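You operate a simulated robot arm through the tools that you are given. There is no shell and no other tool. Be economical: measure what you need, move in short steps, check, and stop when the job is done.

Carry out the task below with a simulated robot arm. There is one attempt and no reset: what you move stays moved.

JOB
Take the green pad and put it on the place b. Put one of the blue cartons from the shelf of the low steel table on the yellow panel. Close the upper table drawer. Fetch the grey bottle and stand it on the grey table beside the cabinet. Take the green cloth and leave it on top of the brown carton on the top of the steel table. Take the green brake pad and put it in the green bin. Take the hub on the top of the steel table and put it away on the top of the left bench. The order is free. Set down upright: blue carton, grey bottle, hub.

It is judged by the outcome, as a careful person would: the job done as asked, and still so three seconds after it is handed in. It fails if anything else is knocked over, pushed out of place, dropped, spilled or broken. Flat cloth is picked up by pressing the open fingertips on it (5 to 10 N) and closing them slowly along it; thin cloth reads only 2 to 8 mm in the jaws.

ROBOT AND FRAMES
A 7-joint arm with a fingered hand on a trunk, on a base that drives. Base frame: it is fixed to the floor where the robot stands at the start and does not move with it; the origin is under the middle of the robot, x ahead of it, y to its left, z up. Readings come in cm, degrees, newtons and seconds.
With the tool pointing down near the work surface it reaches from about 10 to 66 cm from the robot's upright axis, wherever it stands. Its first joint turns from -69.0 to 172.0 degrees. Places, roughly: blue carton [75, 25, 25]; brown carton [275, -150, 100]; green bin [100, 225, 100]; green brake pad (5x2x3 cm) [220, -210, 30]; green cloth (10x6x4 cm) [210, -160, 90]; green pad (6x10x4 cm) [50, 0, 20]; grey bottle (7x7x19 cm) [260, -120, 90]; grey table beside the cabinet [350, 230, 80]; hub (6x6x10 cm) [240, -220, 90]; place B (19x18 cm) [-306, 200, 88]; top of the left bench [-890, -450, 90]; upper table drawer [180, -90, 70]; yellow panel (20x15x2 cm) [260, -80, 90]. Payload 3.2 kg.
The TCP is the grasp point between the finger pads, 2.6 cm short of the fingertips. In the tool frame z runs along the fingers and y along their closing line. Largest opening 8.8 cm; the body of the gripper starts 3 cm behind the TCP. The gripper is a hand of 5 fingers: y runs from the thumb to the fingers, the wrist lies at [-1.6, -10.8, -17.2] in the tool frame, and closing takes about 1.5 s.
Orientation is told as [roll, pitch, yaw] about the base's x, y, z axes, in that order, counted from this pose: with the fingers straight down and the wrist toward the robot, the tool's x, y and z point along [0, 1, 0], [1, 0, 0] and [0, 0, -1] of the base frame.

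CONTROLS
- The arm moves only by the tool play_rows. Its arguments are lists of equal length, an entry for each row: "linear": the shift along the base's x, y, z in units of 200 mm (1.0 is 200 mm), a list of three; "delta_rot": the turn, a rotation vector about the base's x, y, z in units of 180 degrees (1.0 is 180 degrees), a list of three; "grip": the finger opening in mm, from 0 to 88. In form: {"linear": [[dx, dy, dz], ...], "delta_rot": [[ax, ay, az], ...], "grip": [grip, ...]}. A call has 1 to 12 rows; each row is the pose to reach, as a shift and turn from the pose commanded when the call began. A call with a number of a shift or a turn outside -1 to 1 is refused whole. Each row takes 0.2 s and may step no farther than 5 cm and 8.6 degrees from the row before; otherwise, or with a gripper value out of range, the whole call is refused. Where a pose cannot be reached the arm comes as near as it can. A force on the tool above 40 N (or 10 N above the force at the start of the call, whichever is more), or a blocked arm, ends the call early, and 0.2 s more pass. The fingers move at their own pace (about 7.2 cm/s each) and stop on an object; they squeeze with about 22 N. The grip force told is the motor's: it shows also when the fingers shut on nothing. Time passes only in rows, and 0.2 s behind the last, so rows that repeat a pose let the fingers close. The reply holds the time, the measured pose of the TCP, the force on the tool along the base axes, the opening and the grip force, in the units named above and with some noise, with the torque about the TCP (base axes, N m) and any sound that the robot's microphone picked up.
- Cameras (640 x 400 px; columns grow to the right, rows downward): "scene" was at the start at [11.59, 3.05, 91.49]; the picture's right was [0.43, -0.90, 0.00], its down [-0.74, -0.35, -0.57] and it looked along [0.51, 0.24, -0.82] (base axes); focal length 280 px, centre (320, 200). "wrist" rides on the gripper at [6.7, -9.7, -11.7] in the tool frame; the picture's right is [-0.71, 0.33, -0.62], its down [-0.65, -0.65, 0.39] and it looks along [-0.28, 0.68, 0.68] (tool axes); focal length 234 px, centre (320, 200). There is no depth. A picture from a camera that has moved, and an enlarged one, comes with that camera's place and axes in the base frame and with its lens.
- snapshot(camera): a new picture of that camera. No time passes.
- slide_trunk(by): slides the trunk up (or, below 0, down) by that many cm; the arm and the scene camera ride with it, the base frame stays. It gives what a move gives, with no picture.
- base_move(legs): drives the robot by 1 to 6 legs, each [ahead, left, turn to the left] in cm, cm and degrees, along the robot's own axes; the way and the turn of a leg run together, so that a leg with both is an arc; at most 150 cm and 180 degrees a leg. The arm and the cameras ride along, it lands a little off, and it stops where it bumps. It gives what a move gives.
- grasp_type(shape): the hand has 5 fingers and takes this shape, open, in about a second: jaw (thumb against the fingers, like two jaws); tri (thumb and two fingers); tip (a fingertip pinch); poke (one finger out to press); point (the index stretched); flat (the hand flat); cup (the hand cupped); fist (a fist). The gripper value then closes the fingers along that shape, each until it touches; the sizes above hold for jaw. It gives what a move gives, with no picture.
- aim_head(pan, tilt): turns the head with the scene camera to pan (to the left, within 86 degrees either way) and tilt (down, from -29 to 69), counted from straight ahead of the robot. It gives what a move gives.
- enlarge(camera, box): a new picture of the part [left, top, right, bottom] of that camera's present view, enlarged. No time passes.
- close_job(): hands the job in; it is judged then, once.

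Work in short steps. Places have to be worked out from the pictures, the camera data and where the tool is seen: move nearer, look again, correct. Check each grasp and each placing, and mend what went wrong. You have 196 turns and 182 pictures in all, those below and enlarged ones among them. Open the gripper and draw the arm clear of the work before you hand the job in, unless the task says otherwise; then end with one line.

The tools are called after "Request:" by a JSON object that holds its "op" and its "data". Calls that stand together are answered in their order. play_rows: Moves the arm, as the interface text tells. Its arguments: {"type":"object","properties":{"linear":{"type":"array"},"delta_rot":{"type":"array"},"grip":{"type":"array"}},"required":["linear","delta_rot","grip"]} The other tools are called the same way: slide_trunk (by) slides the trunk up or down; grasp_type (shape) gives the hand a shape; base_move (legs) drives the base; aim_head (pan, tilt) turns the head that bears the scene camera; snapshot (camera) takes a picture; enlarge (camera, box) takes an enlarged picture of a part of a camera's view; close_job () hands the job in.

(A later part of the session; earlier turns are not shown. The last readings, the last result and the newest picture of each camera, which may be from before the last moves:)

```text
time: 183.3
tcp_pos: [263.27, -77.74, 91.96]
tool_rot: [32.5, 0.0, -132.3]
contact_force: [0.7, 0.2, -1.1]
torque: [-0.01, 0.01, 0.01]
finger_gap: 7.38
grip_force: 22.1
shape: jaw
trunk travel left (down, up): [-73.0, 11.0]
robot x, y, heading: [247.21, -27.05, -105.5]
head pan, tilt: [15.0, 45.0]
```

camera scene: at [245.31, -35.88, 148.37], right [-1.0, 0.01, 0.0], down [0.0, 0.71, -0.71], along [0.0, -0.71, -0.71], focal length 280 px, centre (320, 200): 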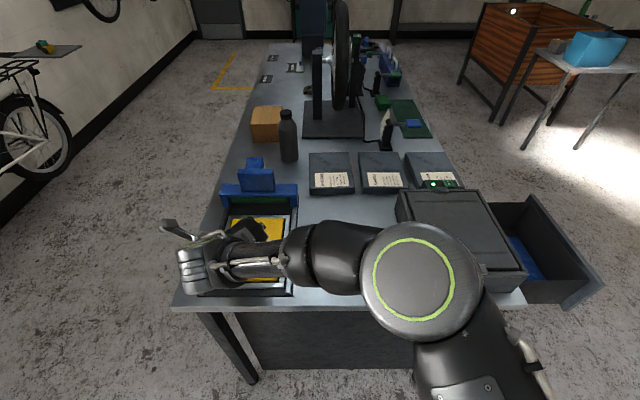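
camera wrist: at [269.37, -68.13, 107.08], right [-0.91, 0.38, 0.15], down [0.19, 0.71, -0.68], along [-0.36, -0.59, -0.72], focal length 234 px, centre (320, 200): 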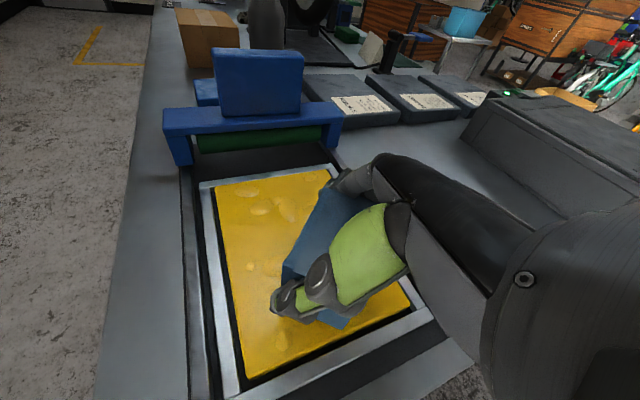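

Still free; continuing down in small steps.

Request:
{"op": "slide_trunk", "data": {"by": -0.5}}

Request:
{"op": "slide_trunk", "data": {"by": -0.5}}

Request:
{"op": "snapshot", "data": {"camera": "wrist"}}

```text
time: 183.8
tcp_pos: [263.25, -77.72, 91.43]
tool_rot: [32.5, 0.0, -132.3]
contact_force: [0.6, 0.7, -1.0]
torque: [-0.03, -0.01, -0.01]
finger_gap: 7.43
grip_force: 21.9
shape: jaw
trunk travel left (down, up): [-72.5, 11.5]
robot x, y, heading: [247.51, -27.82, -105.4]
head pan, tilt: [15.0, 45.0]
```

```text
time: 184.3
tcp_pos: [263.18, -77.64, 90.87]
tool_rot: [32.5, -0.1, -132.2]
contact_force: [-0.9, -0.2, -2.8]
torque: [0.0, 0.05, 0.01]
finger_gap: 7.4
grip_force: 21.9
shape: jaw
trunk travel left (down, up): [-72.0, 12.0]
robot x, y, heading: [247.37, -27.7, -105.4]
head pan, tilt: [15.0, 45.0]
```

```text
118 pictures are left
camera wrist: at [269.32, -70.14, 104.58], right [-0.91, 0.38, 0.15], down [0.19, 0.71, -0.68], along [-0.36, -0.59, -0.72], focal length 234 px, centre (320, 200)
```

wrist: 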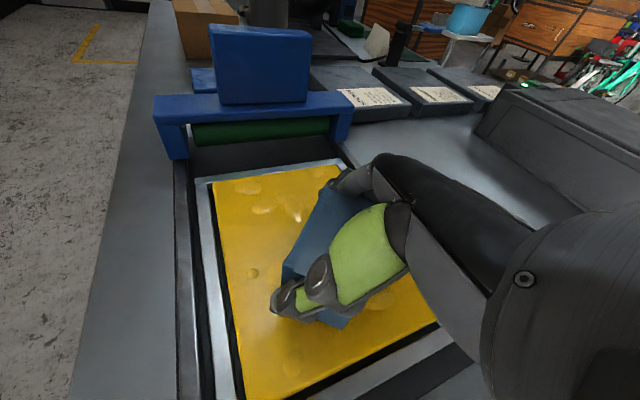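

Using the panel's known width I get its top at z≈85–86 and centre y≈−81. Shift 3 cm more, then continue down.

Request:
{"op": "base_move", "data": {"legs": [[2.9, 0.8, 0]]}}

Request:
{"op": "slide_trunk", "data": {"by": -0.5}}

Request:
{"op": "slide_trunk", "data": {"by": -0.4}}

Request:
{"op": "slide_trunk", "data": {"by": -0.4}}

Request:
{"op": "slide_trunk", "data": {"by": -0.3}}

```text
time: 185.2
tcp_pos: [263.33, -80.9, 90.91]
tool_rot: [32.3, 0.1, -132.2]
contact_force: [0.1, 0.1, -1.3]
torque: [-0.03, 0.01, 0.04]
finger_gap: 7.41
grip_force: 22.1
shape: jaw
trunk travel left (down, up): [-72.0, 12.0]
robot x, y, heading: [247.37, -31.1, -105.7]
head pan, tilt: [15.0, 45.0]
```

```text
time: 185.7
tcp_pos: [263.25, -80.74, 90.62]
tool_rot: [32.6, 0.0, -132.3]
contact_force: [0.6, -1.0, 6.4]
torque: [-0.13, 0.2, 0.01]
finger_gap: 7.43
grip_force: 22.3
shape: jaw
trunk travel left (down, up): [-71.5, 12.5]
robot x, y, heading: [247.66, -30.74, -105.3]
head pan, tilt: [15.0, 45.0]
```

```text
time: 186.2
tcp_pos: [263.19, -80.73, 90.52]
tool_rot: [32.8, -0.2, -132.2]
contact_force: [0.8, -3.0, 22.6]
torque: [-0.16, 0.43, 0.13]
finger_gap: 7.4
grip_force: 22.2
shape: jaw
trunk travel left (down, up): [-71.1, 12.9]
robot x, y, heading: [247.51, -30.59, -105.4]
head pan, tilt: [15.0, 45.0]
```

```text
time: 186.8
tcp_pos: [263.24, -80.92, 90.51]
tool_rot: [33.5, -0.7, -132.4]
contact_force: [-0.7, 4.3, 16.4]
torque: [0.1, 0.15, 0.0]
finger_gap: 7.33
grip_force: 22.1
shape: jaw
trunk travel left (down, up): [-70.7, 13.3]
robot x, y, heading: [247.15, -30.48, -105.5]
head pan, tilt: [15.0, 45.0]
stopped: the force on the tool passed its limit at 41 N (the readings are from after the stop); the commanded pose is now the measured one
```

```text
time: 187.3
tcp_pos: [263.19, -80.91, 90.49]
tool_rot: [33.6, -0.8, -132.3]
contact_force: [2.2, -0.4, 34.4]
torque: [0.17, 0.26, 0.15]
finger_gap: 7.35
grip_force: 22.1
shape: jaw
trunk travel left (down, up): [-70.4, 13.6]
robot x, y, heading: [247.21, -30.4, -105.3]
head pan, tilt: [15.0, 45.0]
```

Touched down (panel top ≈ 85.3). Ease the pressure, then release.

Request:
{"op": "slide_trunk", "data": {"by": 0.4}}

Request:
{"op": "play_rows", "data": {"linear": [[0, 0, 0], [0, 0, 0], [0, 0, 0], [0, 0, 0]], "delta_rot": [[0, 0, 0], [0, 0, 0], [0, 0, 0], [0, 0, 0]], "grip": [76, 80, 85, 88]}}

Request:
{"op": "snapshot", "data": {"camera": "wrist"}}

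```text
time: 187.8
tcp_pos: [263.25, -80.89, 90.51]
tool_rot: [33.2, -0.6, -132.2]
contact_force: [1.7, -1.6, 26.9]
torque: [0.04, 0.29, 0.08]
finger_gap: 7.33
grip_force: 21.6
shape: jaw
trunk travel left (down, up): [-70.8, 13.2]
robot x, y, heading: [247.71, -30.85, -105.3]
head pan, tilt: [15.0, 45.0]
```

```text
time: 188.8
tcp_pos: [263.16, -80.84, 90.35]
tool_rot: [33.1, -0.4, -132.4]
contact_force: [-1.6, 0.0, 15.9]
torque: [-0.05, 0.2, -0.03]
finger_gap: 8.78
grip_force: 0.1
shape: jaw
trunk travel left (down, up): [-70.8, 13.2]
robot x, y, heading: [247.15, -30.36, -105.4]
head pan, tilt: [15.0, 45.0]
```

```text
117 pictures are left
camera wrist: at [269.21, -73.07, 103.82], right [-0.91, 0.38, 0.14], down [0.19, 0.7, -0.68], along [-0.36, -0.6, -0.72], focal length 234 px, centre (320, 200)
```

wrist: 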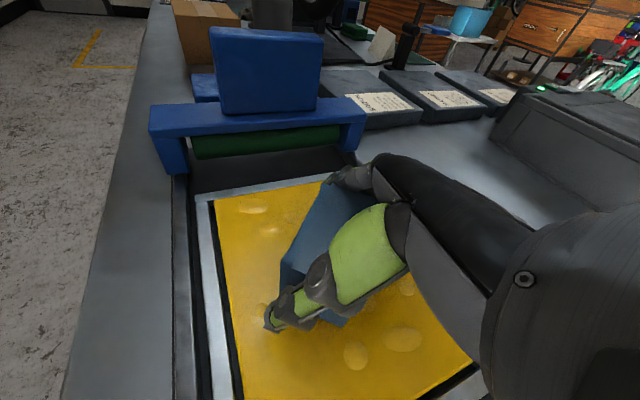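

Released; rise straight up and check.

Request:
{"op": "slide_trunk", "data": {"by": 3}}

Request:
{"op": "slide_trunk", "data": {"by": 10}}

Request:
{"op": "base_move", "data": {"legs": [[-20, 0, 0]]}}

Request:
{"op": "snapshot", "data": {"camera": "wrist"}}

Request:
{"op": "snapshot", "data": {"camera": "scene"}}

```text
time: 189.6
tcp_pos: [263.22, -81.02, 93.24]
tool_rot: [32.9, -0.3, -132.3]
contact_force: [0.0, 1.6, 0.8]
torque: [0.03, -0.02, -0.02]
finger_gap: 8.81
grip_force: 0.1
shape: jaw
trunk travel left (down, up): [-73.8, 10.2]
robot x, y, heading: [247.52, -30.29, -105.4]
head pan, tilt: [15.0, 45.0]
```

```text
time: 190.9
tcp_pos: [263.3, -81.06, 103.22]
tool_rot: [33.0, -0.1, -132.3]
contact_force: [0.5, 0.2, -0.4]
torque: [-0.01, -0.02, -0.02]
finger_gap: 8.79
grip_force: 0.0
shape: jaw
trunk travel left (down, up): [-83.8, 0.2]
robot x, y, heading: [247.11, -30.56, -105.3]
head pan, tilt: [15.0, 45.0]
```

```text
time: 192.5
tcp_pos: [268.69, -61.51, 103.19]
tool_rot: [33.0, -0.3, -132.2]
contact_force: [0.1, 0.2, 0.4]
torque: [0.01, -0.01, 0.01]
finger_gap: 8.81
grip_force: 0.1
shape: jaw
trunk travel left (down, up): [-83.8, 0.2]
robot x, y, heading: [252.62, -11.35, -105.3]
head pan, tilt: [15.0, 45.0]
```

```text
116 pictures are left
camera wrist: at [274.7, -53.77, 116.76], right [-0.91, 0.38, 0.14], down [0.19, 0.7, -0.68], along [-0.36, -0.6, -0.72], focal length 234 px, centre (320, 200)
```

wrist: 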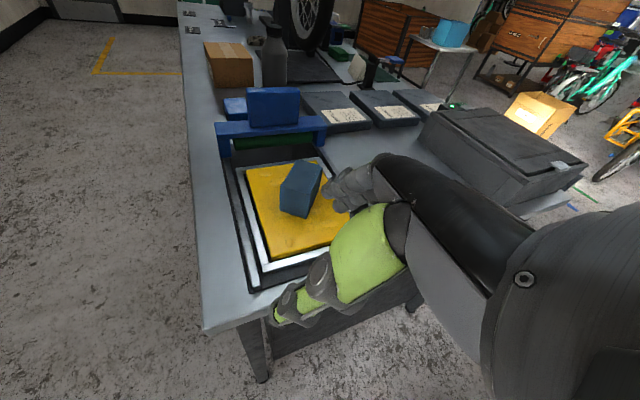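

```text
115 pictures are left
camera scene: at [251.49, -24.14, 151.71], right [-1.0, 0.01, 0.0], down [0.0, 0.71, -0.71], along [0.0, -0.71, -0.71], focal length 280 px, centre (320, 200)
```

scene: 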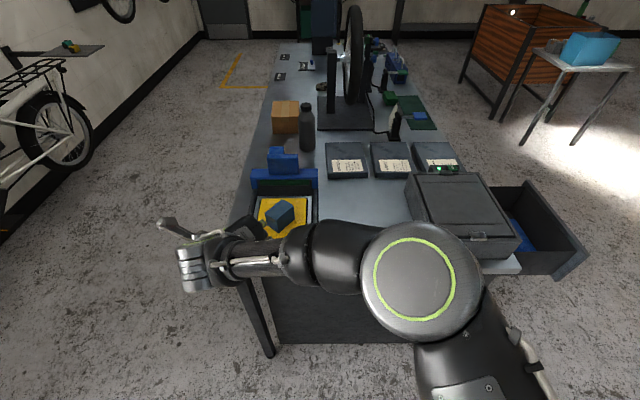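

The carton stands upright on the panel. Next the bottle: reach it from the table's far (+x) side. I drive to (345, −20), turn right to heading 150 and look.

Request:
{"op": "base_move", "data": {"legs": [[-16, 91.4, 0], [0, 0, -104.7]]}}

Request:
{"op": "aim_head", "data": {"pan": 60, "tilt": 35}}

Request:
{"op": "snapshot", "data": {"camera": "scene"}}

```text
time: 201.7
tcp_pos: [292.28, -23.26, 103.24]
tool_rot: [32.9, -0.2, 124.6]
contact_force: [-0.3, 0.2, -0.7]
torque: [0.0, 0.05, -0.01]
finger_gap: 8.8
grip_force: 0.1
shape: jaw
trunk travel left (down, up): [-83.8, 0.2]
robot x, y, heading: [345.02, -19.23, 151.5]
head pan, tilt: [15.0, 45.0]
```

```text
time: 202.8
tcp_pos: [292.26, -23.22, 103.24]
tool_rot: [33.1, -0.4, 124.6]
contact_force: [-0.8, -0.5, -0.9]
torque: [0.03, 0.03, 0.01]
finger_gap: 8.79
grip_force: 0.1
shape: jaw
trunk travel left (down, up): [-83.8, 0.2]
robot x, y, heading: [345.12, -19.19, 151.7]
head pan, tilt: [60.0, 35.0]
```

```text
114 pictures are left
camera scene: at [333.12, -21.47, 153.19], right [-0.52, 0.85, 0.0], down [0.49, 0.3, -0.82], along [-0.7, -0.43, -0.57], focal length 280 px, centre (320, 200)
```

scene: 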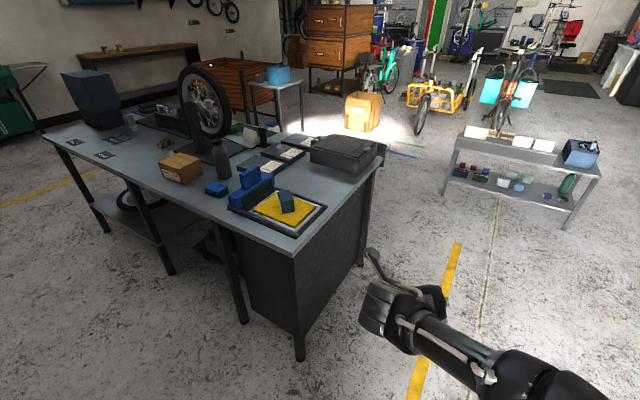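

Request:
{"op": "enlarge", "data": {"camera": "scene", "box": [50, 60, 290, 240]}}

```text
2.22 times, centred on (170, 150) of scene
camera zoom: at [333.12, -21.47, 153.19], right [-0.52, 0.85, 0.0], down [0.49, 0.3, -0.82], along [-0.7, -0.43, -0.57], focal length 623 px, centre (653, 311)
```

zoom: 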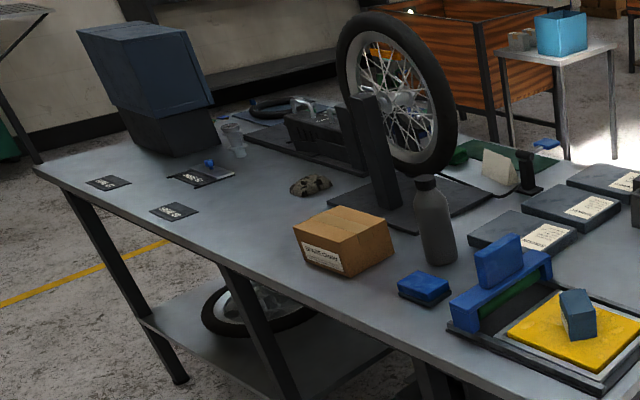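

Bottle axis is near (254.6, −124.6) with top z≈103; the hub is the silver piece near (242, −224). I approach the bottle's cap from outside the table edge.

Request:
{"op": "base_move", "data": {"legs": [[-40, 90.2, 0], [16.3, 0, 0]]}}

Request:
{"op": "aim_head", "data": {"pan": 35, "tilt": 50}}

Request:
{"op": "snapshot", "data": {"camera": "scene"}}

Request:
{"op": "snapshot", "data": {"camera": "wrist"}}

```text
time: 209.0
tcp_pos: [270.07, -115.73, 103.16]
tool_rot: [32.9, -0.3, 125.1]
contact_force: [-0.6, -0.5, 0.0]
torque: [-0.03, 0.0, 0.0]
finger_gap: 8.82
grip_force: 0.1
shape: jaw
trunk travel left (down, up): [-83.8, 0.2]
robot x, y, heading: [322.69, -111.14, 152.1]
head pan, tilt: [60.0, 35.0]
```

```text
time: 209.9
tcp_pos: [270.11, -115.75, 103.21]
tool_rot: [33.1, -0.4, 125.2]
contact_force: [-0.2, -0.3, 1.0]
torque: [0.05, -0.02, 0.03]
finger_gap: 8.78
grip_force: 0.1
shape: jaw
trunk travel left (down, up): [-83.8, 0.2]
robot x, y, heading: [322.66, -110.85, 152.0]
head pan, tilt: [35.0, 50.0]
```

```text
112 pictures are left
camera scene: at [310.76, -109.8, 151.03], right [-0.12, 0.99, 0.0], down [0.76, 0.1, -0.64], along [-0.64, -0.08, -0.77], focal length 280 px, centre (320, 200)
```

scene: 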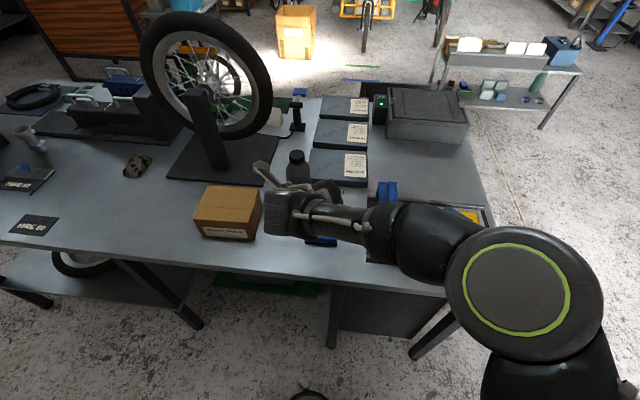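

```text
111 pictures are left
camera wrist: at [276.36, -123.36, 116.79], right [0.57, 0.81, 0.14], down [0.65, -0.34, -0.68], along [-0.51, 0.48, -0.72], focal length 234 px, centre (320, 200)
```

wrist: 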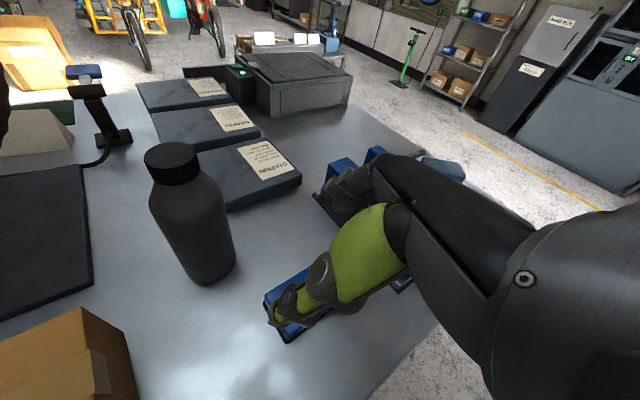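

Bottle axis refined to (256.2, −123). I align laterally, lower to z=102, and slide the open fingers around the cap.

Request:
{"op": "slide_trunk", "data": {"by": -1.2}}

Request:
{"op": "base_move", "data": {"legs": [[1.9, -0.9, 0], [3.6, 7.2, 0]]}}

Request:
{"op": "snapshot", "data": {"camera": "wrist"}}

```text
time: 210.5
tcp_pos: [270.02, -115.83, 101.91]
tool_rot: [33.0, -0.4, 125.1]
contact_force: [-0.6, 0.3, -1.0]
torque: [-0.01, -0.01, 0.03]
finger_gap: 8.8
grip_force: 0.1
shape: jaw
trunk travel left (down, up): [-82.6, 1.4]
robot x, y, heading: [322.51, -111.03, 152.1]
head pan, tilt: [35.0, 50.0]
```

```text
time: 212.0
tcp_pos: [262.23, -118.79, 102.02]
tool_rot: [33.0, -0.2, 125.3]
contact_force: [0.3, 0.2, -0.1]
torque: [0.0, 0.0, -0.02]
finger_gap: 8.81
grip_force: 0.0
shape: jaw
trunk travel left (down, up): [-82.6, 1.4]
robot x, y, heading: [314.76, -114.4, 152.4]
head pan, tilt: [35.0, 50.0]
```

```text
110 pictures are left
camera wrist: at [268.5, -126.36, 115.56], right [0.57, 0.81, 0.14], down [0.65, -0.34, -0.68], along [-0.51, 0.48, -0.72], focal length 234 px, centre (320, 200)
```

wrist: 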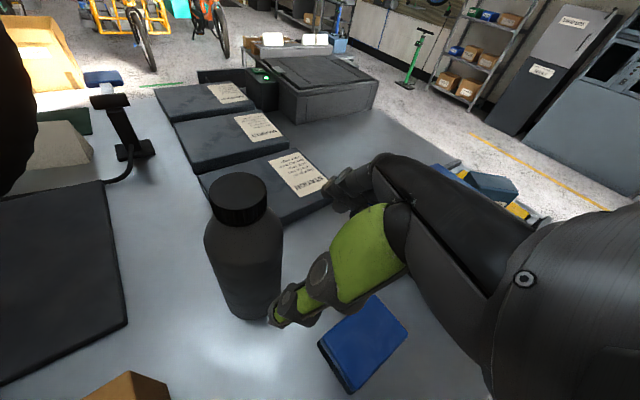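

Aligned; advance the last 6.5 cm.

Request:
{"op": "base_move", "data": {"legs": [[3.1, 5.7, 0]]}}

Request:
{"op": "snapshot", "data": {"camera": "wrist"}}

```text
time: 213.0
tcp_pos: [256.84, -122.29, 101.98]
tool_rot: [33.0, -0.3, 125.3]
contact_force: [-0.2, -0.8, -0.3]
torque: [0.01, 0.0, -0.01]
finger_gap: 8.82
grip_force: 0.0
shape: jaw
trunk travel left (down, up): [-82.6, 1.4]
robot x, y, heading: [309.46, -117.69, 152.2]
head pan, tilt: [35.0, 50.0]
```

```text
109 pictures are left
camera wrist: at [263.15, -129.94, 115.59], right [0.57, 0.81, 0.14], down [0.65, -0.34, -0.68], along [-0.51, 0.48, -0.72], focal length 234 px, centre (320, 200)
```

wrist: 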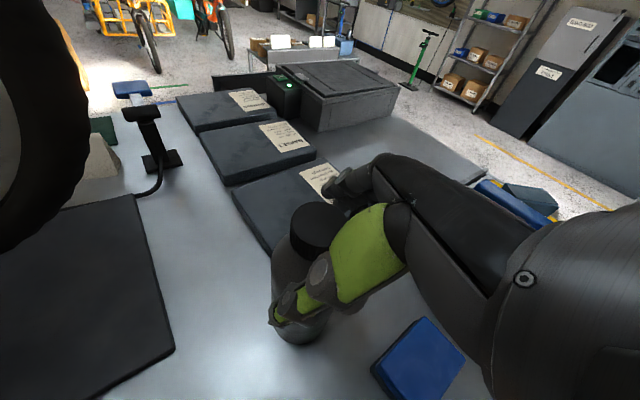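

Cap is between thumb and fingers. Lower 0.8 and close slowly.

Request:
{"op": "slide_trunk", "data": {"by": -0.8}}

Request:
{"op": "play_rows", "data": {"linear": [[0, 0, 0], [0, 0, 0], [0, 0, 0], [0, 0, 0], [0, 0, 0], [0, 0, 0], [0, 0, 0], [0, 0, 0], [0, 0, 0], [0, 0, 0]], "delta_rot": [[0, 0, 0], [0, 0, 0], [0, 0, 0], [0, 0, 0], [0, 0, 0], [0, 0, 0], [0, 0, 0], [0, 0, 0], [0, 0, 0], [0, 0, 0]], "grip": [80, 73, 66, 60, 55, 50, 45, 40, 35, 35]}}

Request:
{"op": "snapshot", "data": {"camera": "wrist"}}

```text
time: 213.5
tcp_pos: [256.9, -122.41, 101.15]
tool_rot: [33.1, -0.4, 125.3]
contact_force: [-0.8, 0.4, 0.0]
torque: [-0.01, 0.02, -0.01]
finger_gap: 8.79
grip_force: 0.0
shape: jaw
trunk travel left (down, up): [-81.8, 2.2]
robot x, y, heading: [309.57, -117.56, 152.1]
head pan, tilt: [35.0, 50.0]
```

```text
time: 215.7
tcp_pos: [256.82, -122.36, 101.22]
tool_rot: [33.1, -0.5, 125.3]
contact_force: [-0.4, -0.4, 2.3]
torque: [-0.14, -0.01, 0.0]
finger_gap: 4.12
grip_force: 22.0
shape: jaw
trunk travel left (down, up): [-81.8, 2.2]
robot x, y, heading: [309.45, -117.63, 152.2]
head pan, tilt: [35.0, 50.0]
```

```text
108 pictures are left
camera wrist: at [263.14, -129.93, 114.8], right [0.57, 0.81, 0.14], down [0.65, -0.34, -0.68], along [-0.51, 0.48, -0.72], focal length 234 px, centre (320, 200)
```

wrist: 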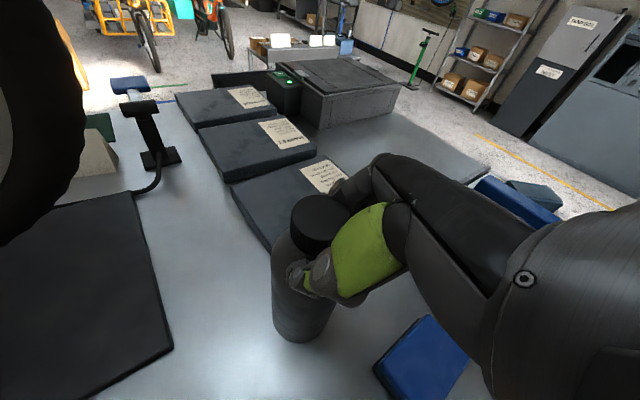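

Firm grip at 4.1 cm. Lift with the trunk and then the arm.

Request:
{"op": "slide_trunk", "data": {"by": 2}}

Request:
{"op": "play_rows", "data": {"linear": [[0, 0, 0.05], [0, 0, 0.1], [0, 0, 0.15], [0, 0, 0.2], [0, 0, 0.25]], "delta_rot": [[0, 0, 0], [0, 0, 0], [0, 0, 0], [0, 0, 0], [0, 0, 0]], "grip": [35, 35, 35, 35, 35]}}

Request:
{"op": "snapshot", "data": {"camera": "wrist"}}

```text
time: 216.4
tcp_pos: [256.77, -122.33, 103.12]
tool_rot: [33.0, -0.3, 125.3]
contact_force: [0.1, 1.1, -5.2]
torque: [0.02, -0.11, -0.03]
finger_gap: 3.75
grip_force: 21.7
shape: jaw
trunk travel left (down, up): [-83.8, 0.2]
robot x, y, heading: [309.4, -117.61, 152.3]
head pan, tilt: [35.0, 50.0]
```

```text
time: 217.6
tcp_pos: [256.8, -120.99, 106.1]
tool_rot: [31.7, 3.2, 123.4]
contact_force: [-1.2, 0.1, -5.8]
torque: [0.05, -0.08, -0.01]
finger_gap: 3.71
grip_force: 22.5
shape: jaw
trunk travel left (down, up): [-83.8, 0.2]
robot x, y, heading: [309.46, -117.72, 152.1]
head pan, tilt: [35.0, 50.0]
```

```text
107 pictures are left
camera wrist: at [262.13, -128.37, 120.22], right [0.59, 0.8, 0.14], down [0.67, -0.38, -0.63], along [-0.45, 0.47, -0.76], focal length 234 px, centre (320, 200)
```

wrist: 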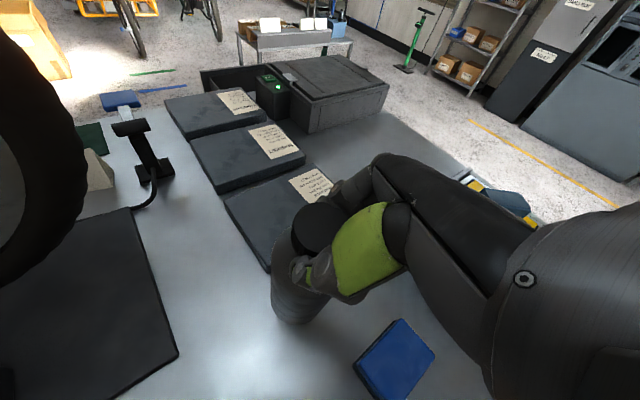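

Bottle lifted ~4.5 cm. To pass between the blue block and brown carton I shift 3.5 cm to −y, then back out along +x.

Request:
{"op": "base_move", "data": {"legs": [[-1.6, 3.1, 0], [-40, -21, 0]]}}

Request:
{"op": "snapshot", "data": {"camera": "wrist"}}

Request:
{"op": "snapshot", "data": {"camera": "scene"}}

```text
time: 220.8
tcp_pos: [301.17, -124.2, 108.72]
tool_rot: [33.7, 1.2, 123.1]
contact_force: [0.5, -0.3, -5.9]
torque: [0.03, -0.1, -0.01]
finger_gap: 3.69
grip_force: 22.5
shape: jaw
trunk travel left (down, up): [-83.8, 0.2]
robot x, y, heading: [354.62, -121.4, 152.5]
head pan, tilt: [35.0, 50.0]
```

```text
106 pictures are left
camera wrist: at [307.24, -131.57, 122.47], right [0.6, 0.79, 0.12], down [0.64, -0.38, -0.67], along [-0.49, 0.48, -0.73], focal length 234 px, centre (320, 200)
```

wrist: 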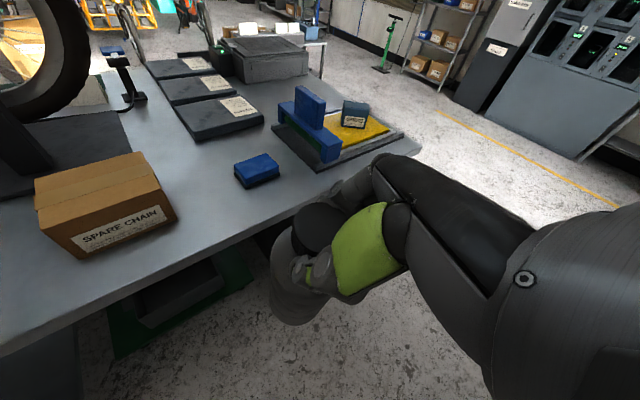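

```text
105 pictures are left
camera scene: at [342.62, -119.82, 151.0], right [-0.13, 0.99, 0.0], down [0.76, 0.1, -0.64], along [-0.64, -0.08, -0.77], focal length 280 px, centre (320, 200)
```

scene: 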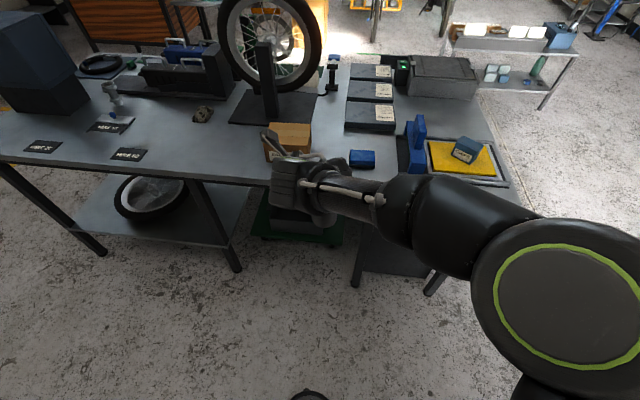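

Bottle is upright in hand. Turn to heading 90 and drive toward the grey table by the cabinet.

Request:
{"op": "base_move", "data": {"legs": [[0, 0, -62], [130, 0, 0], [90, 0, 0]]}}

Request:
{"op": "aim_head", "data": {"pan": 15, "tilt": 35}}

Request:
{"op": "snapshot", "data": {"camera": "scene"}}

Request:
{"op": "snapshot", "data": {"camera": "wrist"}}

```text
time: 234.4
tcp_pos: [328.81, 147.66, 108.86]
tool_rot: [34.1, 1.4, 59.0]
contact_force: [-0.3, -0.8, -5.6]
torque: [-0.07, -0.04, 0.01]
finger_gap: 3.69
grip_force: 21.7
shape: jaw
trunk travel left (down, up): [-83.8, 0.2]
robot x, y, heading: [355.07, 100.73, 88.2]
head pan, tilt: [35.0, 50.0]
```

```text
time: 235.2
tcp_pos: [328.96, 147.66, 108.84]
tool_rot: [34.1, 1.5, 58.9]
contact_force: [-0.5, 0.2, -5.9]
torque: [-0.06, -0.07, -0.02]
finger_gap: 3.68
grip_force: 22.2
shape: jaw
trunk travel left (down, up): [-83.8, 0.2]
robot x, y, heading: [354.9, 101.02, 88.4]
head pan, tilt: [15.0, 35.0]
```

```text
104 pictures are left
camera scene: at [352.98, 114.39, 153.17], right [0.97, 0.23, 0.0], down [0.13, -0.56, -0.82], along [-0.19, 0.8, -0.57], focal length 280 px, centre (320, 200)
```

scene: 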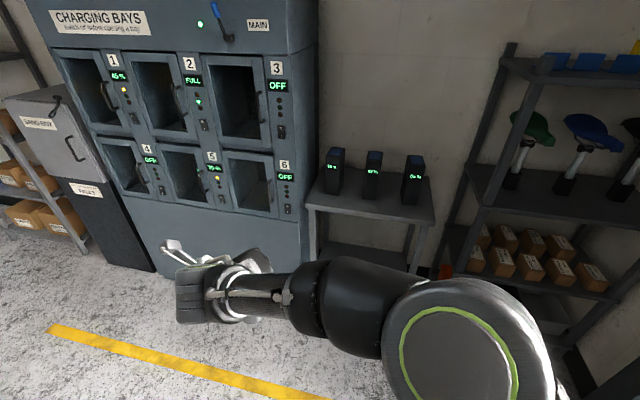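

```text
103 pictures are left
camera wrist: at [324.87, 139.08, 122.69], right [0.97, -0.2, 0.11], down [-0.07, -0.74, -0.67], along [0.21, 0.64, -0.74], focal length 234 px, centre (320, 200)
```

wrist: 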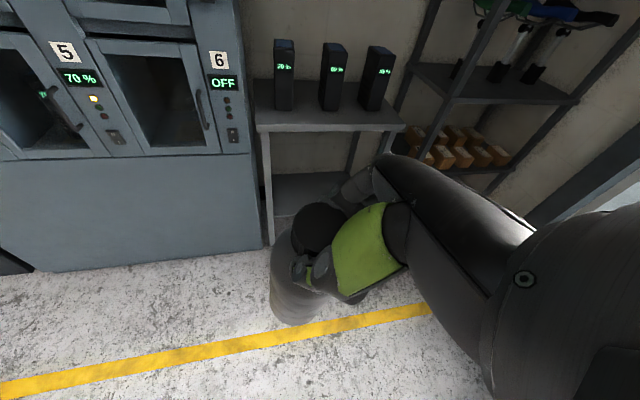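

The table has three batteries at the back and a free strip in front. Move closer to measure it better.

Request:
{"op": "base_move", "data": {"legs": [[35, -12.5, 0]]}}

Request:
{"op": "snapshot", "data": {"camera": "wrist"}}

Request:
{"op": "snapshot", "data": {"camera": "scene"}}

```text
time: 237.6
tcp_pos: [342.29, 183.03, 108.95]
tool_rot: [34.1, 1.4, 58.8]
contact_force: [-0.1, -0.2, -5.6]
torque: [-0.09, -0.05, -0.02]
finger_gap: 3.69
grip_force: 21.7
shape: jaw
trunk travel left (down, up): [-83.8, 0.2]
robot x, y, heading: [368.08, 136.14, 88.4]
head pan, tilt: [15.0, 35.0]
```

```text
102 pictures are left
camera wrist: at [338.25, 174.33, 122.74], right [0.97, -0.2, 0.11], down [-0.07, -0.74, -0.67], along [0.21, 0.64, -0.73], focal length 234 px, centre (320, 200)
```

wrist: 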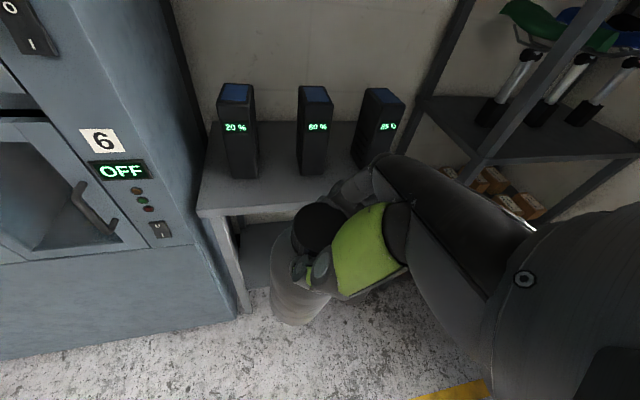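

```text
101 pictures are left
camera scene: at [366.35, 149.63, 153.18], right [0.97, 0.23, 0.0], down [0.13, -0.56, -0.82], along [-0.19, 0.8, -0.57], focal length 280 px, centre (320, 200)
```

scene: 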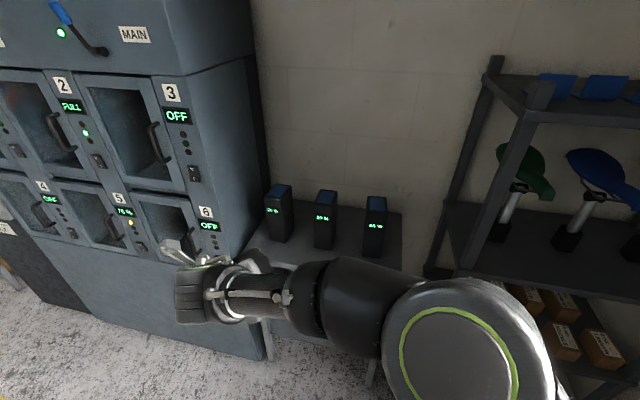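

Triangulated: table top z≈82, front edge y≈209, batteries' fronts y≈219 with a gap x 335–346. I'll stand the bottle at about (340.5, 213.8).

Request:
{"op": "base_move", "data": {"legs": [[30, 1.8, 0]]}}

Request:
{"op": "slide_trunk", "data": {"by": -6}}

Request:
{"op": "snapshot", "data": {"camera": "wrist"}}

Request:
{"op": "aim_head", "data": {"pan": 35, "tilt": 50}}

Request:
{"op": "snapshot", "data": {"camera": "scene"}}

```text
time: 239.7
tcp_pos: [341.32, 213.1, 108.99]
tool_rot: [34.1, 1.5, 58.7]
contact_force: [-0.8, 0.6, -5.8]
torque: [-0.07, -0.08, 0.02]
finger_gap: 3.7
grip_force: 21.9
shape: jaw
trunk travel left (down, up): [-83.8, 0.2]
robot x, y, heading: [367.17, 165.98, 88.3]
head pan, tilt: [15.0, 35.0]
```

```text
time: 240.7
tcp_pos: [341.38, 212.97, 102.9]
tool_rot: [34.0, 1.5, 58.6]
contact_force: [-0.6, -0.4, -5.7]
torque: [-0.12, -0.1, 0.0]
finger_gap: 3.71
grip_force: 22.4
shape: jaw
trunk travel left (down, up): [-77.8, 6.2]
robot x, y, heading: [367.14, 166.07, 88.1]
head pan, tilt: [15.0, 35.0]
```

```text
100 pictures are left
camera wrist: at [337.46, 204.43, 116.75], right [0.97, -0.2, 0.11], down [-0.08, -0.74, -0.67], along [0.22, 0.64, -0.74], focal length 234 px, centre (320, 200)
```

wrist: 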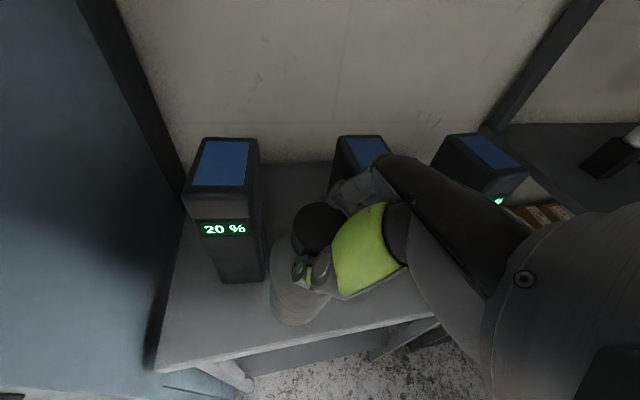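

```text
time: 241.5
tcp_pos: [341.49, 213.06, 102.87]
tool_rot: [34.2, 1.5, 58.7]
contact_force: [1.1, -0.4, -6.3]
torque: [-0.06, -0.05, 0.02]
finger_gap: 3.72
grip_force: 22.7
shape: jaw
trunk travel left (down, up): [-77.8, 6.2]
robot x, y, heading: [367.3, 165.8, 88.5]
head pan, tilt: [35.0, 50.0]
```

```text
99 pictures are left
camera scene: at [363.27, 177.52, 145.01], right [0.84, 0.55, 0.0], down [0.42, -0.64, -0.64], along [-0.35, 0.54, -0.77], focal length 280 px, centre (320, 200)
```

scene: 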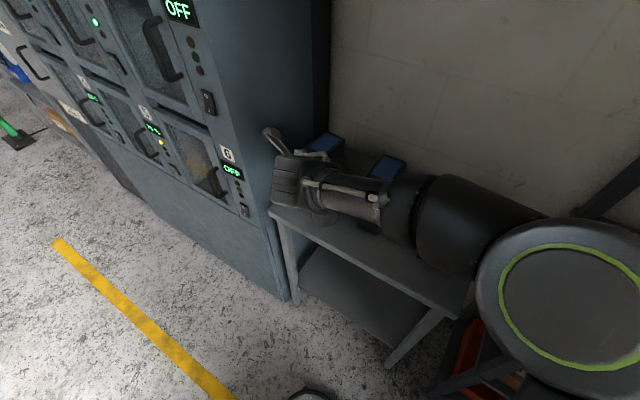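

The bottle's centre is at y≈213.7 and the strip runs 211–221, so shift 2 cm ahead, then lower to touch.

Request:
{"op": "base_move", "data": {"legs": [[2.1, -0.3, 0]]}}

Request:
{"op": "slide_trunk", "data": {"by": -1.5}}

Request:
{"op": "snapshot", "data": {"camera": "wrist"}}

```text
time: 242.3
tcp_pos: [341.76, 214.95, 103.0]
tool_rot: [34.2, 1.4, 58.8]
contact_force: [-0.2, -0.3, -6.7]
torque: [-0.13, -0.09, -0.02]
finger_gap: 3.74
grip_force: 22.2
shape: jaw
trunk travel left (down, up): [-77.8, 6.2]
robot x, y, heading: [367.68, 167.56, 88.1]
head pan, tilt: [35.0, 50.0]
```

```text
time: 242.9
tcp_pos: [341.84, 215.18, 101.36]
tool_rot: [34.2, 1.6, 58.5]
contact_force: [0.7, 0.3, -5.9]
torque: [-0.12, -0.07, 0.0]
finger_gap: 3.73
grip_force: 21.7
shape: jaw
trunk travel left (down, up): [-76.3, 7.7]
robot x, y, heading: [367.72, 167.57, 88.1]
head pan, tilt: [35.0, 50.0]
```

```text
98 pictures are left
camera wrist: at [337.85, 206.6, 115.19], right [0.97, -0.2, 0.11], down [-0.08, -0.74, -0.67], along [0.22, 0.64, -0.74], focal length 234 px, centre (320, 200)
```

wrist: 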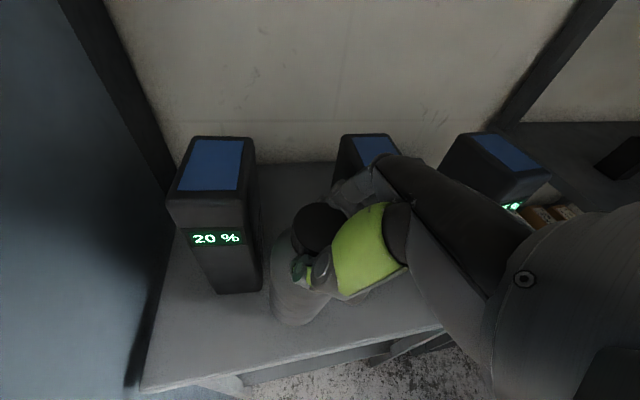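

Continue lowering in small steps.

Request:
{"op": "slide_trunk", "data": {"by": -1}}

Request:
{"op": "slide_trunk", "data": {"by": -0.5}}

```text
time: 243.5
tcp_pos: [341.71, 214.96, 100.32]
tool_rot: [34.1, 1.6, 58.7]
contact_force: [-0.1, 0.1, -5.5]
torque: [-0.12, -0.1, -0.02]
finger_gap: 3.72
grip_force: 22.3
shape: jaw
trunk travel left (down, up): [-75.3, 8.7]
robot x, y, heading: [367.73, 168.14, 88.5]
head pan, tilt: [35.0, 50.0]
```

```text
time: 244.1
tcp_pos: [341.75, 215.09, 99.82]
tool_rot: [34.1, 1.7, 58.8]
contact_force: [0.4, -0.4, -6.2]
torque: [-0.08, -0.06, 0.0]
finger_gap: 3.73
grip_force: 21.9
shape: jaw
trunk travel left (down, up): [-74.8, 9.2]
robot x, y, heading: [367.63, 168.21, 88.4]
head pan, tilt: [35.0, 50.0]
```

Request:
{"op": "slide_trunk", "data": {"by": -0.5}}

Request:
{"op": "slide_trunk", "data": {"by": -0.5}}

Request:
{"op": "snapshot", "data": {"camera": "wrist"}}

```text
time: 244.6
tcp_pos: [341.72, 215.11, 99.35]
tool_rot: [34.1, 1.6, 58.8]
contact_force: [0.4, 0.5, -6.4]
torque: [-0.08, -0.05, 0.02]
finger_gap: 3.7
grip_force: 21.4
shape: jaw
trunk travel left (down, up): [-74.3, 9.7]
robot x, y, heading: [367.6, 167.86, 88.3]
head pan, tilt: [35.0, 50.0]
```

```text
time: 245.1
tcp_pos: [341.8, 215.11, 98.88]
tool_rot: [34.0, 1.6, 58.7]
contact_force: [0.5, 0.5, -5.9]
torque: [-0.07, -0.04, -0.02]
finger_gap: 3.71
grip_force: 22.2
shape: jaw
trunk travel left (down, up): [-73.8, 10.2]
robot x, y, heading: [367.59, 168.32, 88.3]
head pan, tilt: [35.0, 50.0]
```

```text
97 pictures are left
camera wrist: at [337.82, 206.52, 112.74], right [0.97, -0.2, 0.11], down [-0.08, -0.74, -0.67], along [0.22, 0.64, -0.74], focal length 234 px, centre (320, 200)
```

wrist: 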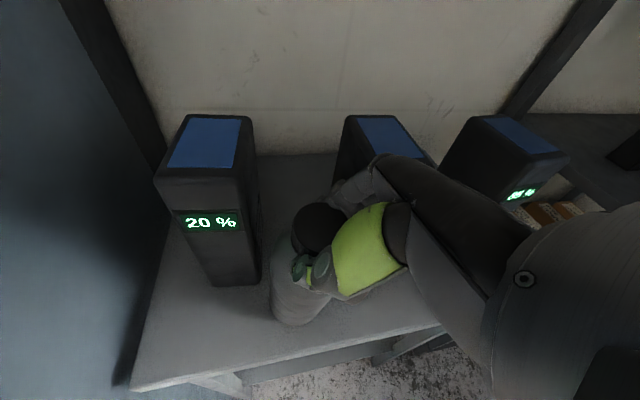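

Not yet touching; continuing.

Request:
{"op": "slide_trunk", "data": {"by": -0.6}}

Request:
{"op": "slide_trunk", "data": {"by": -0.6}}

Request:
{"op": "slide_trunk", "data": {"by": -0.6}}

```text
time: 245.7
tcp_pos: [341.73, 215.11, 98.27]
tool_rot: [34.0, 1.6, 58.8]
contact_force: [0.6, 0.6, -5.9]
torque: [-0.09, -0.03, -0.02]
finger_gap: 3.73
grip_force: 21.7
shape: jaw
trunk travel left (down, up): [-73.2, 10.8]
robot x, y, heading: [367.0, 167.92, 88.2]
head pan, tilt: [35.0, 50.0]
```

```text
time: 246.2
tcp_pos: [341.76, 215.08, 98.06]
tool_rot: [34.5, 1.4, 58.6]
contact_force: [0.1, 1.5, 11.3]
torque: [0.08, -0.08, 0.06]
finger_gap: 3.78
grip_force: 22.0
shape: jaw
trunk travel left (down, up): [-72.6, 11.4]
robot x, y, heading: [367.65, 168.12, 88.3]
head pan, tilt: [35.0, 50.0]
```

```text
time: 246.8
tcp_pos: [342.01, 214.95, 97.8]
tool_rot: [34.9, 1.2, 58.6]
contact_force: [1.8, 3.1, 32.1]
torque: [0.35, -0.06, 0.06]
finger_gap: 3.93
grip_force: 22.0
shape: jaw
trunk travel left (down, up): [-72.0, 12.0]
robot x, y, heading: [367.59, 168.48, 88.5]
head pan, tilt: [35.0, 50.0]
```

Touched (contact at TCP≈98.2). Relieve 0.6 cm, then open slowly.

Request:
{"op": "slide_trunk", "data": {"by": 0.7}}

Request:
{"op": "play_rows", "data": {"linear": [[0, 0, 0], [0, 0, 0], [0, 0, 0], [0, 0, 0], [0, 0, 0], [0, 0, 0]], "delta_rot": [[0, 0, 0], [0, 0, 0], [0, 0, 0], [0, 0, 0], [0, 0, 0], [0, 0, 0]], "grip": [42, 46, 52, 58, 64, 68]}}

Request:
{"op": "snapshot", "data": {"camera": "wrist"}}

```text
time: 247.3
tcp_pos: [342.05, 214.84, 97.98]
tool_rot: [34.2, 1.6, 58.6]
contact_force: [0.1, 1.5, 15.8]
torque: [0.26, 0.0, 0.08]
finger_gap: 3.95
grip_force: 22.1
shape: jaw
trunk travel left (down, up): [-72.7, 11.3]
robot x, y, heading: [367.75, 168.15, 88.2]
head pan, tilt: [35.0, 50.0]
```

```text
time: 248.8
tcp_pos: [341.69, 215.01, 97.85]
tool_rot: [34.0, 1.5, 58.6]
contact_force: [-0.3, 0.5, -0.2]
torque: [-0.01, -0.02, -0.03]
finger_gap: 6.78
grip_force: 0.1
shape: jaw
trunk travel left (down, up): [-72.7, 11.3]
robot x, y, heading: [367.74, 167.98, 88.4]
head pan, tilt: [35.0, 50.0]
```

```text
96 pictures are left
camera wrist: at [337.86, 206.45, 111.64], right [0.97, -0.2, 0.11], down [-0.08, -0.74, -0.67], along [0.22, 0.64, -0.74], focal length 234 px, centre (320, 200)
```

wrist: 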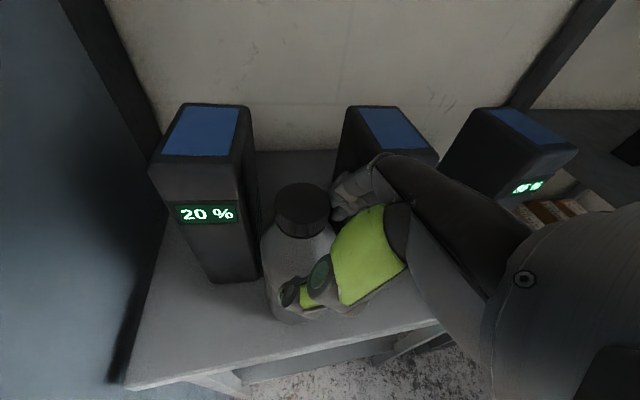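

Bottle stands. Rise straight up, then back away.

Request:
{"op": "slide_trunk", "data": {"by": 4}}

Request:
{"op": "slide_trunk", "data": {"by": 7}}

Request:
{"op": "base_move", "data": {"legs": [[-40, 0, 0]]}}

Request:
{"op": "snapshot", "data": {"camera": "wrist"}}

```text
time: 249.6
tcp_pos: [341.85, 215.12, 101.85]
tool_rot: [34.2, 1.5, 58.8]
contact_force: [0.3, -0.3, 0.5]
torque: [0.01, -0.02, 0.01]
finger_gap: 6.74
grip_force: 0.1
shape: jaw
trunk travel left (down, up): [-76.7, 7.3]
robot x, y, heading: [367.65, 167.97, 88.5]
head pan, tilt: [35.0, 50.0]
```

```text
time: 250.7
tcp_pos: [341.89, 215.09, 108.73]
tool_rot: [34.1, 1.5, 58.6]
contact_force: [1.0, 0.2, 0.5]
torque: [-0.01, 0.01, 0.01]
finger_gap: 6.75
grip_force: 0.1
shape: jaw
trunk travel left (down, up): [-83.7, 0.3]
robot x, y, heading: [367.51, 168.06, 88.3]
head pan, tilt: [35.0, 50.0]
```

```text
time: 253.2
tcp_pos: [340.74, 174.51, 108.95]
tool_rot: [34.2, 1.5, 58.5]
contact_force: [0.6, 0.9, 0.0]
torque: [0.01, 0.01, -0.01]
finger_gap: 6.72
grip_force: 0.1
shape: jaw
trunk travel left (down, up): [-83.7, 0.3]
robot x, y, heading: [366.61, 127.48, 88.2]
head pan, tilt: [35.0, 50.0]
```

```text
95 pictures are left
camera wrist: at [336.69, 165.8, 122.69], right [0.97, -0.2, 0.11], down [-0.08, -0.74, -0.67], along [0.22, 0.64, -0.74], focal length 234 px, centre (320, 200)
```

wrist: 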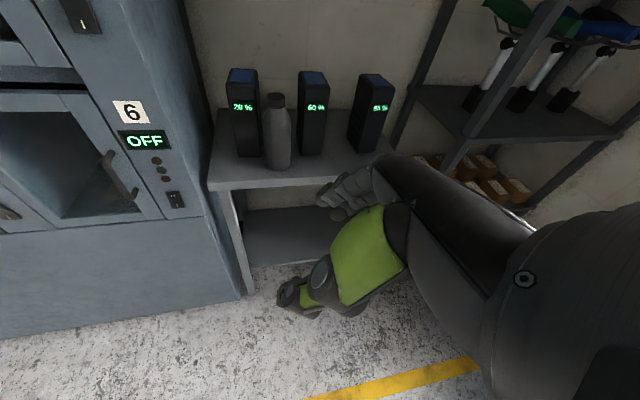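

Bottle done. Now the drawer and the other items on the −x side of the steel table: drive to about (129, 65), turn to heading −62 and lower to drawer height.

Request:
{"op": "base_move", "data": {"legs": [[-60, 120, 0], [0, 115, 0], [0, 0, -150]]}}

Request:
{"op": "slide_trunk", "data": {"by": -20}}

Request:
{"op": "aim_head", "data": {"pan": 10, "tilt": 30}}

Request:
{"op": "snapshot", "data": {"camera": "scene"}}

```text
time: 271.4
tcp_pos: [178.7, 46.29, 108.95]
tool_rot: [34.3, 1.5, -89.8]
contact_force: [0.3, -0.7, -1.1]
torque: [-0.02, 0.0, 0.02]
finger_gap: 6.76
grip_force: 0.0
shape: jaw
trunk travel left (down, up): [-83.7, 0.3]
robot x, y, heading: [132.11, 72.84, -60.1]
head pan, tilt: [35.0, 50.0]
```

```text
time: 273.6
tcp_pos: [178.71, 46.1, 88.86]
tool_rot: [34.2, 1.4, -89.8]
contact_force: [0.2, -0.4, 0.5]
torque: [-0.02, 0.02, 0.04]
finger_gap: 6.74
grip_force: 0.1
shape: jaw
trunk travel left (down, up): [-63.7, 20.3]
robot x, y, heading: [132.19, 72.68, -60.1]
head pan, tilt: [35.0, 50.0]
```

```text
time: 274.5
tcp_pos: [178.71, 46.19, 88.86]
tool_rot: [34.3, 1.5, -89.8]
contact_force: [0.4, -0.7, -0.1]
torque: [0.02, -0.01, -0.02]
finger_gap: 6.74
grip_force: 0.0
shape: jaw
trunk travel left (down, up): [-63.7, 20.3]
robot x, y, heading: [132.4, 72.79, -60.5]
head pan, tilt: [10.0, 30.0]
```

```text
94 pictures are left
camera scene: at [140.48, 61.43, 133.86], right [-0.77, -0.64, 0.0], down [-0.32, 0.38, -0.87], along [0.55, -0.66, -0.5], focal length 280 px, centre (320, 200)
```

scene: 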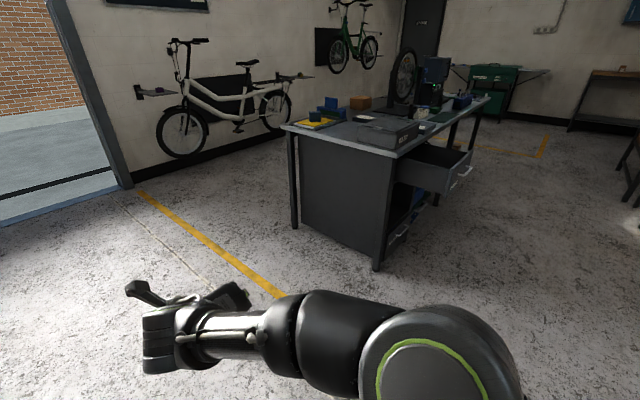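

Move nearer to measure the drawer.

Request:
{"op": "base_move", "data": {"legs": [[81, -70, 0]]}}

Request:
{"op": "aim_head", "data": {"pan": 20, "tilt": 40}}

Request:
{"op": "snapshot", "data": {"camera": "scene"}}

Request:
{"op": "snapshot", "data": {"camera": "wrist"}}

```text
time: 279.9
tcp_pos: [158.73, -58.28, 88.8]
tool_rot: [34.2, 1.6, -89.3]
contact_force: [-0.5, -0.6, -0.7]
torque: [0.01, 0.0, -0.01]
finger_gap: 6.77
grip_force: 0.1
shape: jaw
trunk travel left (down, up): [-63.7, 20.3]
robot x, y, heading: [111.64, -32.29, -59.3]
head pan, tilt: [10.0, 30.0]
```

```text
time: 280.7
tcp_pos: [158.69, -58.3, 88.85]
tool_rot: [34.2, 1.7, -89.3]
contact_force: [-0.3, 0.6, 0.9]
torque: [-0.02, -0.01, 0.0]
finger_gap: 6.75
grip_force: 0.2
shape: jaw
trunk travel left (down, up): [-63.7, 20.3]
robot x, y, heading: [111.92, -32.14, -59.7]
head pan, tilt: [20.0, 40.0]
```

```text
93 pictures are left
camera scene: at [121.11, -41.89, 132.34], right [-0.64, -0.77, 0.0], down [-0.49, 0.41, -0.77], along [0.59, -0.49, -0.64], focal length 280 px, centre (320, 200)
```

scene: 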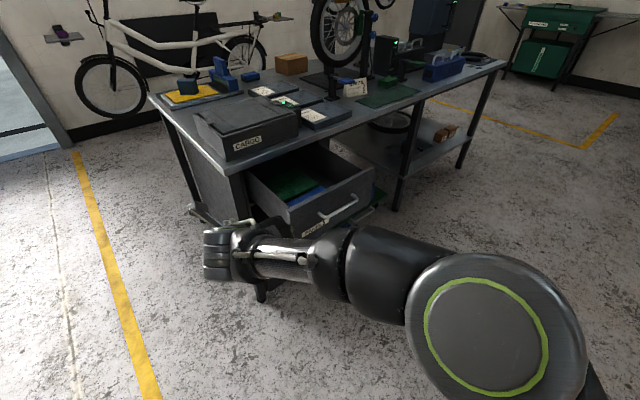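

```text
92 pictures are left
camera wrist: at [157.55, -48.96, 102.73], right [-0.93, -0.35, 0.11], down [-0.33, 0.67, -0.67], along [0.16, -0.66, -0.74], focal length 234 px, centre (320, 200)
```

wrist: 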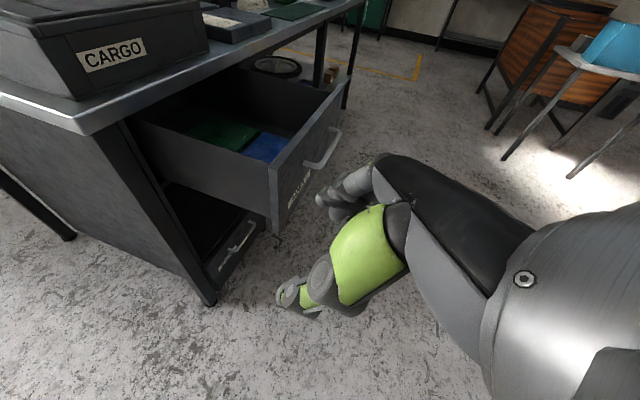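

Drawer front: x≈170, y −72…−110, z 63–80, handle near z 71. I close the fingers and place the fingertips in front of it at (150, −91, 79).

Request:
{"op": "base_move", "data": {"legs": [[23.8, -24.1, 0]]}}

Request:
{"op": "play_rows", "data": {"linear": [[0, 0, 0], [0, 0, 0], [0, 0, 0], [0, 0, 0], [0, 0, 0], [0, 0, 0], [0, 0, 0]], "delta_rot": [[0, 0, 0], [0, 0, 0], [0, 0, 0], [0, 0, 0], [0, 0, 0], [0, 0, 0], [0, 0, 0]], "grip": [50, 30, 10, 0, 0, 0, 0]}}

Request:
{"op": "slide_trunk", "data": {"by": -10}}

Request:
{"op": "snapshot", "data": {"camera": "wrist"}}

Request:
{"op": "snapshot", "data": {"camera": "scene"}}

```text
time: 282.1
tcp_pos: [154.76, -73.79, 88.81]
tool_rot: [34.2, 1.7, -90.3]
contact_force: [0.0, -0.5, -0.1]
torque: [0.02, 0.0, 0.04]
finger_gap: 6.78
grip_force: 0.0
shape: jaw
trunk travel left (down, up): [-63.7, 20.3]
robot x, y, heading: [108.32, -46.62, -60.6]
head pan, tilt: [20.0, 40.0]
stopped in leg 1: the robot was blocked; the commanded pose is now the measured one
```

```text
time: 283.7
tcp_pos: [154.7, -73.51, 88.92]
tool_rot: [34.1, 1.5, -90.3]
contact_force: [-1.1, -0.1, 0.5]
torque: [-0.01, 0.0, -0.01]
finger_gap: 0.0
grip_force: 21.7
shape: jaw
trunk travel left (down, up): [-63.7, 20.3]
robot x, y, heading: [108.52, -46.86, -60.5]
head pan, tilt: [20.0, 40.0]
```

```text
time: 285.1
tcp_pos: [154.7, -73.49, 78.84]
tool_rot: [34.2, 1.4, -90.4]
contact_force: [0.2, 0.3, 0.5]
torque: [0.03, 0.0, -0.01]
finger_gap: 0.0
grip_force: 21.9
shape: jaw
trunk travel left (down, up): [-53.7, 30.3]
robot x, y, heading: [108.22, -46.61, -60.4]
head pan, tilt: [20.0, 40.0]
```

```text
91 pictures are left
camera wrist: at [153.72, -64.22, 92.73], right [-0.94, -0.33, 0.11], down [-0.32, 0.67, -0.67], along [0.15, -0.66, -0.73], focal length 234 px, centre (320, 200)
```

wrist: 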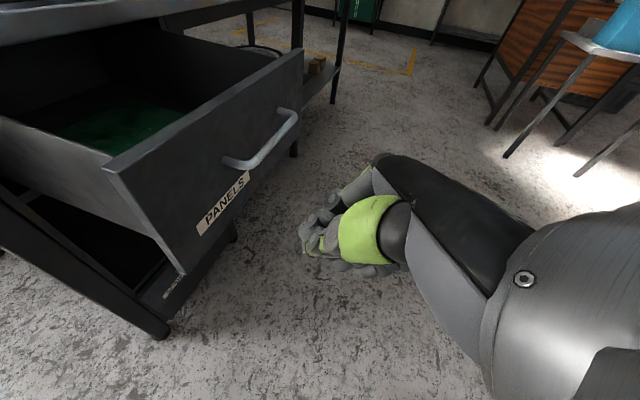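

```text
90 pictures are left
camera scene: at [117.38, -56.53, 122.34], right [-0.65, -0.76, 0.0], down [-0.49, 0.42, -0.77], along [0.58, -0.5, -0.64], focal length 280 px, centre (320, 200)
```

scene: 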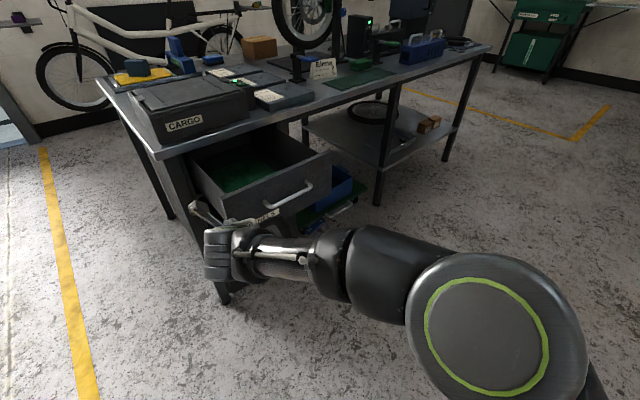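

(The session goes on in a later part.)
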